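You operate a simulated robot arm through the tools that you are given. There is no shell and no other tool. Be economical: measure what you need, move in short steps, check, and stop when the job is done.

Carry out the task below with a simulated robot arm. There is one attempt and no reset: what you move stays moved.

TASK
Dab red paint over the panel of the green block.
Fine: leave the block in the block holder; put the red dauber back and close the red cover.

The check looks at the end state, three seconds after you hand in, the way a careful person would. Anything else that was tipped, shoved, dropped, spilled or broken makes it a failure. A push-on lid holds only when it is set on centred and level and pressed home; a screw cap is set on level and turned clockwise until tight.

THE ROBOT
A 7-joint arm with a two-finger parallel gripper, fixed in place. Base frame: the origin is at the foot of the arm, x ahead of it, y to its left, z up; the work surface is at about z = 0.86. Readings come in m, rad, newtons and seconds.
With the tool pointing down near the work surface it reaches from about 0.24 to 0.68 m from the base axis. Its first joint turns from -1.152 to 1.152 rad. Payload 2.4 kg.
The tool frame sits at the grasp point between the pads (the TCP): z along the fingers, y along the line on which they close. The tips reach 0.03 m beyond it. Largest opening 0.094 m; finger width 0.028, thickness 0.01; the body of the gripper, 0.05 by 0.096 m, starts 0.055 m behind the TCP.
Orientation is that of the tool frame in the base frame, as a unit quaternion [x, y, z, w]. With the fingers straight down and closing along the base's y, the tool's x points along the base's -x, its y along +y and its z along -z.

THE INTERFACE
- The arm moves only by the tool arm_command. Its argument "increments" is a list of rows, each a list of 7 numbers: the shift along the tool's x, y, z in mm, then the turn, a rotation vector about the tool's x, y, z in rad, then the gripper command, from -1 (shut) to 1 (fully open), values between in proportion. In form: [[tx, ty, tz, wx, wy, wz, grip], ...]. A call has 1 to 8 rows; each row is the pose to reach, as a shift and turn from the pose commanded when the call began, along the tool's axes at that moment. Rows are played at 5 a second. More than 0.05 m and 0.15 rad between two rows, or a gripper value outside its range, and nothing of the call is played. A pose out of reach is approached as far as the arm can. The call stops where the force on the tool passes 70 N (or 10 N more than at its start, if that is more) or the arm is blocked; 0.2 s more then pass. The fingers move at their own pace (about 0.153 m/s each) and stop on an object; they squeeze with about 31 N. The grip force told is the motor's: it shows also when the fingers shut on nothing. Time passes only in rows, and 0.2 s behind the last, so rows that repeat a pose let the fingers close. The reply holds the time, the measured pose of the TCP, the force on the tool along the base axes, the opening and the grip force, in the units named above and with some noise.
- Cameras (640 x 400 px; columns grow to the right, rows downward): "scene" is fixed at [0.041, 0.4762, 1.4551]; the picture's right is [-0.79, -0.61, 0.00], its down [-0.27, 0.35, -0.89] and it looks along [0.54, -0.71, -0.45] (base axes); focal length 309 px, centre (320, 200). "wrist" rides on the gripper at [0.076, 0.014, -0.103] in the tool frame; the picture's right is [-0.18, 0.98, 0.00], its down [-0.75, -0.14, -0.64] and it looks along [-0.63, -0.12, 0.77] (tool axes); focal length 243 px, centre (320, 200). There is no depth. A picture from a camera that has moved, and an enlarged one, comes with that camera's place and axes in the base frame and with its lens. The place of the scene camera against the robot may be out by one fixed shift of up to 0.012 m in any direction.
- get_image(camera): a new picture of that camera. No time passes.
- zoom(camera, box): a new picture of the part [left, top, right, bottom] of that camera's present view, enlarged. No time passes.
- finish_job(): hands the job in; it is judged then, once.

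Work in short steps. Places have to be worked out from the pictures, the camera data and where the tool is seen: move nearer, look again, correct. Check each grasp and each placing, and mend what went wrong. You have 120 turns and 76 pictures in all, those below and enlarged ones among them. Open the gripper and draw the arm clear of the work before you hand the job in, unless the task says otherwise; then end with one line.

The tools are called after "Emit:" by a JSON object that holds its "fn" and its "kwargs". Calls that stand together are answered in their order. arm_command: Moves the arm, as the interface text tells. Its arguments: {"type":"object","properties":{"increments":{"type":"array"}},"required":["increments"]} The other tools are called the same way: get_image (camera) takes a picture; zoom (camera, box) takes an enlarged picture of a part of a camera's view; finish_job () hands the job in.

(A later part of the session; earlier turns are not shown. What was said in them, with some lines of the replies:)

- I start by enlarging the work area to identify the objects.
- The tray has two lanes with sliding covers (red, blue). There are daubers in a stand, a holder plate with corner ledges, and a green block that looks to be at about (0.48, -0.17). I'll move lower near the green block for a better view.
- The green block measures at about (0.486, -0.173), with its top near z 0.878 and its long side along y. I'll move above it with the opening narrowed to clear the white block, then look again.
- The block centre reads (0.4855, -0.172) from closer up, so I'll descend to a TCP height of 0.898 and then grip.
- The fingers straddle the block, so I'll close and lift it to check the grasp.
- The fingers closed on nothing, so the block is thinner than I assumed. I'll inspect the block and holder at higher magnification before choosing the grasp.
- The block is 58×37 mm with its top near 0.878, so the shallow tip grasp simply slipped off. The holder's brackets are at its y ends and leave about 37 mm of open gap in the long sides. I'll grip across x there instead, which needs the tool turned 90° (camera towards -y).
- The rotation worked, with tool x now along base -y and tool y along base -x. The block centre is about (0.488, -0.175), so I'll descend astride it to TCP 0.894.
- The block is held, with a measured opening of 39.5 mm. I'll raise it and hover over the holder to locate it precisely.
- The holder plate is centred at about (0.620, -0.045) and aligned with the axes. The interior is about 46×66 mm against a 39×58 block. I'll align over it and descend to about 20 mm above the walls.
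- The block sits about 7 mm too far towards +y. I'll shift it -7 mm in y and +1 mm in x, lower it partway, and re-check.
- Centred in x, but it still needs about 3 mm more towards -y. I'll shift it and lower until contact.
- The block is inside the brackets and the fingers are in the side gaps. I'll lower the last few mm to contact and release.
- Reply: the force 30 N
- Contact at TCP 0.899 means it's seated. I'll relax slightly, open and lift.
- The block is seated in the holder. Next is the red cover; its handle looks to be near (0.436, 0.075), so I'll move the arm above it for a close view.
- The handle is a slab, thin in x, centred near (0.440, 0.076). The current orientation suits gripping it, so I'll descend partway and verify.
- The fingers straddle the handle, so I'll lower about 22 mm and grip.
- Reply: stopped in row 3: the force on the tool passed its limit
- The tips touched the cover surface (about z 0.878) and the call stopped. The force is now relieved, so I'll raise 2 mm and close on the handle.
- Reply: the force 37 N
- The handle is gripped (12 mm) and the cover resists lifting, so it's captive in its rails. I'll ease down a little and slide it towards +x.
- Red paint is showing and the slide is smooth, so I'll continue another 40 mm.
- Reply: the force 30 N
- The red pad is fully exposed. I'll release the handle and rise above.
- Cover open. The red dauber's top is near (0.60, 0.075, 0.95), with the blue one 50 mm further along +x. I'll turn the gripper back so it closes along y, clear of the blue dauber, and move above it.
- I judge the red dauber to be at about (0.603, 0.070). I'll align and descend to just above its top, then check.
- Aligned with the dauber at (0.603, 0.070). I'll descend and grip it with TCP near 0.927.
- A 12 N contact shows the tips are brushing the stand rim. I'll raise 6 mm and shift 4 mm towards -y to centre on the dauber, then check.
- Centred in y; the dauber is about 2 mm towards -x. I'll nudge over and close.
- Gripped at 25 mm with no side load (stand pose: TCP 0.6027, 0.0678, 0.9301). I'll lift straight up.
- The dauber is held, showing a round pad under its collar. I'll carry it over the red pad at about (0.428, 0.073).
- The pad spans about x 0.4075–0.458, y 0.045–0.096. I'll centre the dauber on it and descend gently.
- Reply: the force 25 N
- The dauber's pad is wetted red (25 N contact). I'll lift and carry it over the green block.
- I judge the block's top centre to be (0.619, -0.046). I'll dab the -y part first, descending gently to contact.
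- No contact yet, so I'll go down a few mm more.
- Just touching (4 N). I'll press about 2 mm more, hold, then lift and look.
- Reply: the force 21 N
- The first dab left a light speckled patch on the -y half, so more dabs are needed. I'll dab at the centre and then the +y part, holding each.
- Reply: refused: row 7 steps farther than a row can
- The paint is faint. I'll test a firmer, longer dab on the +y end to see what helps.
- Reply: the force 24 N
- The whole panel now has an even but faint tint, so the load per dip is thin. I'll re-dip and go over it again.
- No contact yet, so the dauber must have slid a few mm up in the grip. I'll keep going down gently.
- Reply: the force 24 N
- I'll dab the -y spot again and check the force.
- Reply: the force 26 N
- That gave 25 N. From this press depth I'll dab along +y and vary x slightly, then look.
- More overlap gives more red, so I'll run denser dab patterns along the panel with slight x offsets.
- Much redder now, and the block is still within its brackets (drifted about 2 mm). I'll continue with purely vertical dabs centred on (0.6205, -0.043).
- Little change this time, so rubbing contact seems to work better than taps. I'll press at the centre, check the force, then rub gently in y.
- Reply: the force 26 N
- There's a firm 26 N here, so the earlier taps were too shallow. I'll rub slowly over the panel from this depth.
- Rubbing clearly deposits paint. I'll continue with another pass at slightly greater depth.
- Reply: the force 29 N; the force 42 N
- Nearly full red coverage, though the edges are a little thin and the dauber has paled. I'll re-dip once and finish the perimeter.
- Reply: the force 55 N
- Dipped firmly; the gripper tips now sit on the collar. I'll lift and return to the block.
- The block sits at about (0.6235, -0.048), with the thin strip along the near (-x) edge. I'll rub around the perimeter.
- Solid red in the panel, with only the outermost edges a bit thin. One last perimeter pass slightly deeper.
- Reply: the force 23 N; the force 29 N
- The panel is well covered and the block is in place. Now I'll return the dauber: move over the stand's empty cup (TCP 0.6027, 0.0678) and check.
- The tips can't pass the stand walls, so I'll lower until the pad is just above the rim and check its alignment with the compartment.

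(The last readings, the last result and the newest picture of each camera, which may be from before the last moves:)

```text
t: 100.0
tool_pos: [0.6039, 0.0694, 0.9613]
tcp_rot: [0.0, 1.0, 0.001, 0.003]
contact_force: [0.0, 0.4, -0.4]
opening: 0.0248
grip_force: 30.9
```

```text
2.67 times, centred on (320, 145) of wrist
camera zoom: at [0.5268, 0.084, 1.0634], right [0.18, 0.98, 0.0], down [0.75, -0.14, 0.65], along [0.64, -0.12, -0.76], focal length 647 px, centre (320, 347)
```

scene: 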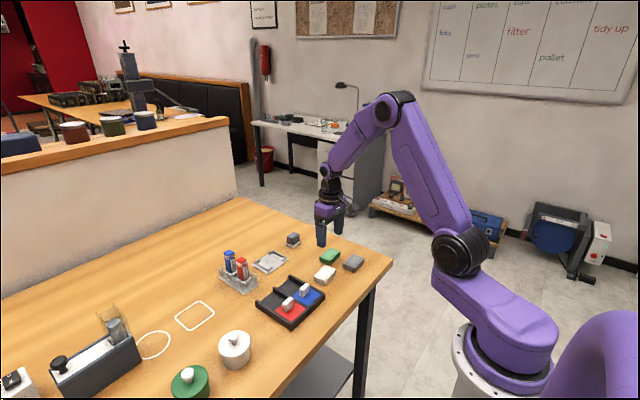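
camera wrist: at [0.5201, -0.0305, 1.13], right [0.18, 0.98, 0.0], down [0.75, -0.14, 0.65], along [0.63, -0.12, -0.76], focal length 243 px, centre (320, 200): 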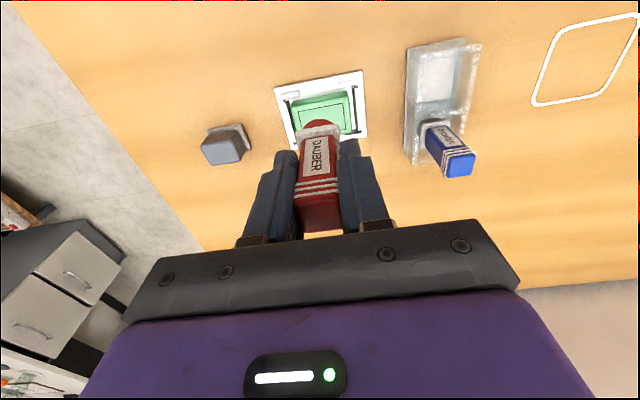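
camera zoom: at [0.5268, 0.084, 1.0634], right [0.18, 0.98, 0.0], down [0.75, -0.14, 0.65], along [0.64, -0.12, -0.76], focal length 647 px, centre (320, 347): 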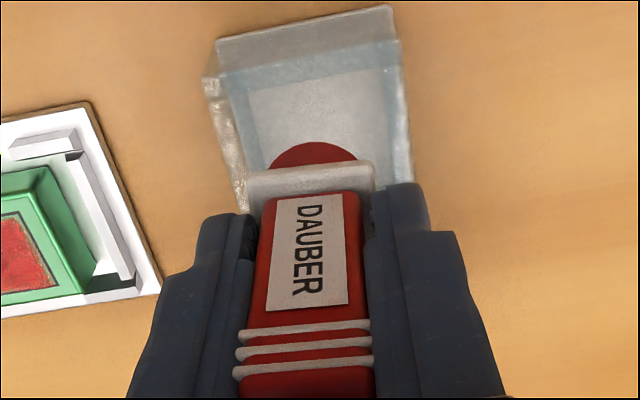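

The pad is centred over the compartment (x ≈ 0.6035, y ≈ 0.069). I'll lower to just above the wall contact height.

Emit:
{"fn": "arm_command", "kwargs": {"increments": [[0, 1, 12, 0, 0, 0, -1], [0, 1, 24, 0, 0, 0, -1], [0, 1, 32, 0, 0, 0, -1], [0, 1, 34, 0, 0, 0, -1], [0, 1, 34, 0, 0, 0, -1]]}}

```text
t: 101.2
tool_pos: [0.6014, 0.0699, 0.9284]
tcp_rot: [0.0, 1.0, 0.001, 0.004]
contact_force: [-0.4, -0.3, -0.2]
opening: 0.0251
grip_force: 31.1
```

Emit:
{"fn": "arm_command", "kwargs": {"increments": [[0, 0, 1, 0, 0, 0, -1], [0, 0, 2, 0, 0, 0, -1], [0, 0, 3, 0, 0, 0, -1]]}}

```text
t: 102.0
tool_pos: [0.6027, 0.0704, 0.9267]
tcp_rot: [-0.001, 1.0, 0.001, 0.002]
contact_force: [-13.2, 0.7, 21.7]
opening: 0.0251
grip_force: 30.6
```

Tips rest on the stand walls as expected. I'll back off 2 mm and loosen only slightly so the dauber slides down guided by the fingers.

Emit:
{"fn": "arm_command", "kwargs": {"increments": [[0, 0, -2, 0, 0, 0, -1], [0, 0, -2, 0, 0, 0, -0.42], [0, 0, -2, 0, 0, 0, -0.41], [0, 0, -2, 0, 0, 0, -0.38], [0, 0, -2, 0, 0, 0, -0.38]]}}

Emit:
{"fn": "zoom", "kwargs": {"camera": "scene", "box": [195, 220, 295, 300]}}

```text
t: 103.2
tool_pos: [0.6036, 0.0694, 0.9276]
tcp_rot: [0.001, 1.0, 0.001, 0.003]
contact_force: [-0.6, -0.5, -0.2]
opening: 0.0292
grip_force: 0.0
```

```text
5.00 times, centred on (245, 260) of scene
camera zoom: at [0.0411, 0.4762, 1.4551], right [-0.79, -0.61, 0.0], down [-0.27, 0.35, -0.89], along [0.54, -0.71, -0.45], focal length 1546 px, centre (695, -100)
```

zoom: 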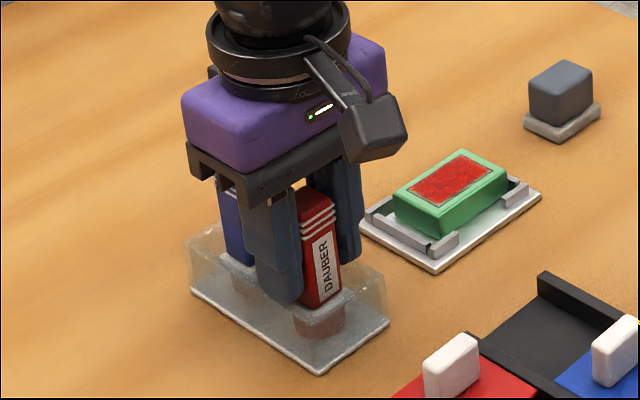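

The dauber is standing in its compartment. I'll open, rise, and then position closed fingers on the +x side of the cover handle to push it shut.

Emit:
{"fn": "arm_command", "kwargs": {"increments": [[0, 0, 0, 0, 0, 0, -0.15], [0, 0, 0, 0, 0, 0, -0.1], [0, 0, -30, 0, 0, 0, -0.1], [0, 0, -70, 0, 0, 0, -0.1], [0, 0, -95, 0, 0, 0, -0.1], [40, 3, -95, 0, 0, 0, -1], [76, 5, -95, 0, 0, 0, -1], [76, 5, -95, 0, 0, 0, -1]]}}

Emit:
{"fn": "get_image", "kwargs": {"camera": "wrist"}}

```text
t: 105.0
tool_pos: [0.5287, 0.0762, 1.0212]
tcp_rot: [0.001, 1.0, 0.001, 0.003]
contact_force: [-0.1, -0.9, 0.3]
opening: 0.0
grip_force: 30.6
```

```text
2 pictures are left
camera wrist: at [0.4514, 0.0904, 1.1235], right [0.18, 0.98, 0.0], down [0.75, -0.14, 0.65], along [0.64, -0.12, -0.76], focal length 243 px, centre (320, 200)
```

wrist: 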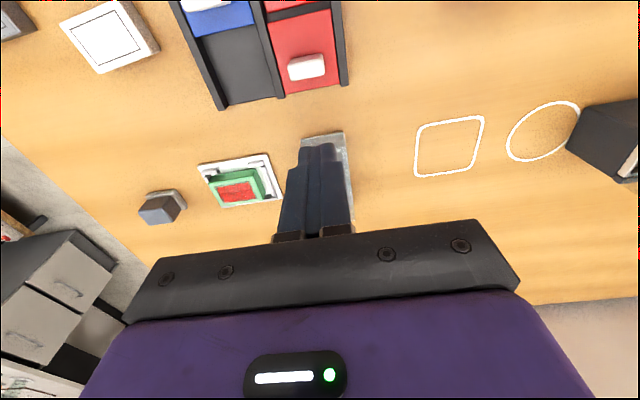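

The handle is at x ≈ 0.497, as expected. I'll descend behind it at x ≈ 0.528 to TCP z ≈ 0.914.

Emit:
{"fn": "arm_command", "kwargs": {"increments": [[0, -3, 40, 0, 0, 0, -1], [0, -3, 80, 0, 0, 0, -1], [0, -3, 100, 0, 0, 0, -1], [0, -3, 107, 0, 0, 0, -1], [0, -3, 107, 0, 0, 0, -1]]}}

```text
t: 106.2
tool_pos: [0.5285, 0.0716, 0.9125]
tcp_rot: [-0.001, 1.0, 0.001, 0.004]
contact_force: [-1.0, -0.1, -0.1]
opening: 0.0003
grip_force: 30.7
```

No contact. I'll push the handle towards -x in steps.

Emit:
{"fn": "arm_command", "kwargs": {"increments": [[10, 0, 0, 0, 0, 0, -1], [20, 0, 0, 0, 0, 0, -1], [28, 0, 0, 0, 0, 0, -1], [36, 0, 0, 0, 0, 0, -1], [44, 0, 0, 0, 0, 0, -1], [52, 0, 0, 0, 0, 0, -1], [58, 0, 0, 0, 0, 0, -1], [58, 0, 0, 0, 0, 0, -1]]}}

```text
t: 108.0
tool_pos: [0.4689, 0.0736, 0.915]
tcp_rot: [-0.001, 1.0, 0.001, 0.004]
contact_force: [0.1, -0.4, -0.4]
opening: 0.0001
grip_force: 30.7
```

Emit:
{"fn": "arm_command", "kwargs": {"increments": [[3, 0, 0, 0, 0, 0, -1], [6, 0, 0, 0, 0, 0, -1], [8, 0, 0, 0, 0, 0, -1], [10, 0, 0, 0, 0, 0, -1]]}}

```text
t: 109.0
tool_pos: [0.4585, 0.0732, 0.9125]
tcp_rot: [0.0, 1.0, 0.001, 0.003]
contact_force: [-0.5, 0.7, 0.0]
opening: 0.0
grip_force: 31.0
```

No end stop felt yet, so I'll continue in small steps.

Emit:
{"fn": "arm_command", "kwargs": {"increments": [[2, 0, 0, 0, 0, 0, -1], [4, 0, 0, 0, 0, 0, -1], [5, 0, 0, 0, 0, 0, -1]]}}

Emit:
{"fn": "zoom", "kwargs": {"camera": "scene", "box": [245, 255, 345, 335]}}

```text
t: 109.8
tool_pos: [0.458, 0.0727, 0.9141]
tcp_rot: [0.0, 1.0, 0.002, 0.007]
contact_force: [18.1, -2.6, -5.8]
opening: 0.0001
grip_force: 31.6
```

```text
5.00 times, centred on (295, 295) of scene
camera zoom: at [0.0416, 0.4762, 1.4551], right [-0.79, -0.61, 0.0], down [-0.27, 0.36, -0.89], along [0.54, -0.71, -0.45], focal length 1546 px, centre (445, -275)
```

zoom: 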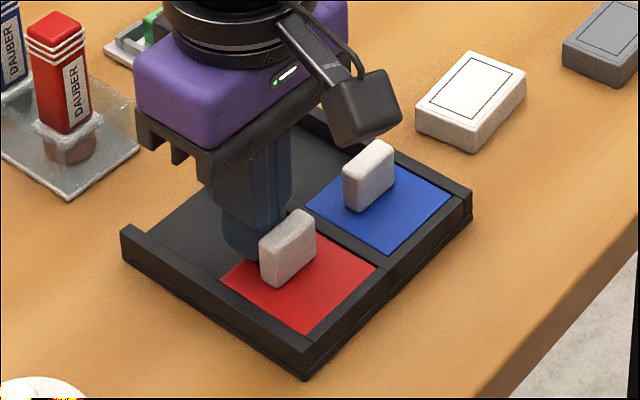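

The end stop was felt at 18 N and the cover is shut. I'll back off, rise and open the gripper.

Emit:
{"fn": "arm_command", "kwargs": {"increments": [[-10, 0, 0, 0, 0, 0, -1], [-10, 0, -40, 0, 0, 0, -1], [-10, 0, -85, 0, 0, 0, -1], [0, -40, -110, 0, 0, 0, 0], [30, -80, -135, 0, 0, 0, 0.5], [60, -115, -155, 0, 0, 0, 0.5], [80, -150, -170, 0, 0, 0, 0.5], [80, -150, -170, 0, 0, 0, 0.5]]}}

Emit:
{"fn": "zoom", "kwargs": {"camera": "scene", "box": [200, 210, 380, 340]}}

```text
refused: row 5 steps farther than a row can; nothing moved
```

```text
3.08 times, centred on (290, 275) of scene
camera zoom: at [0.0416, 0.4762, 1.4551], right [-0.79, -0.61, 0.0], down [-0.27, 0.36, -0.89], along [0.54, -0.71, -0.45], focal length 952 px, centre (412, -31)
```

zoom: 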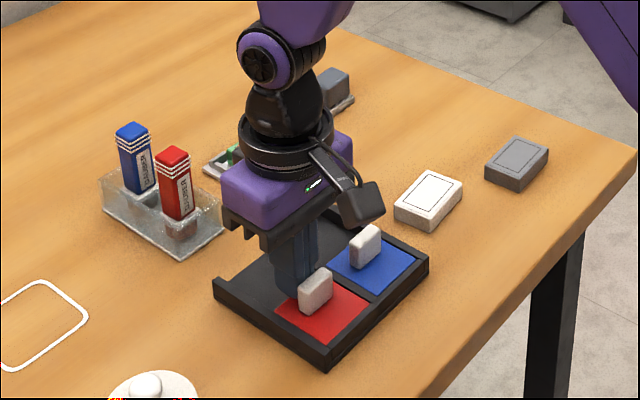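

The call was refused for a row step that was too long. The pictures are used up, but the last one shows everything in order, with both daubers standing and the cover closed. I'll retry with shorter steps.

Emit:
{"fn": "arm_command", "kwargs": {"increments": [[-10, 0, 0, 0, 0, 0, -1], [-10, 0, -40, 0, 0, 0, -1], [-10, 0, -80, 0, 0, 0, -1], [-10, 0, -120, 0, 0, 0, 0], [10, -20, -145, 0, 0, 0, 0.5], [30, -40, -165, 0, 0, 0, 0.5], [50, -60, -180, 0, 0, 0, 0.5], [50, -60, -180, 0, 0, 0, 0.5]]}}

```text
t: 111.6
tool_pos: [0.4026, 0.0129, 1.0951]
tcp_rot: [0.001, 1.0, 0.001, 0.003]
contact_force: [-0.2, 0.1, 0.3]
opening: 0.0704
grip_force: 0.1
```

The arm is clear, the gripper is open and no force is felt, so I'm handing in.

Emit:
{"fn": "finish_job", "kwargs": {}}

```text
The job is handed in.
```

The green block's panel is dabbed red, with the paint only slightly thin at its outer edges; the block is in its holder, the red dauber is back in its stand, and the red cover is pushed shut.
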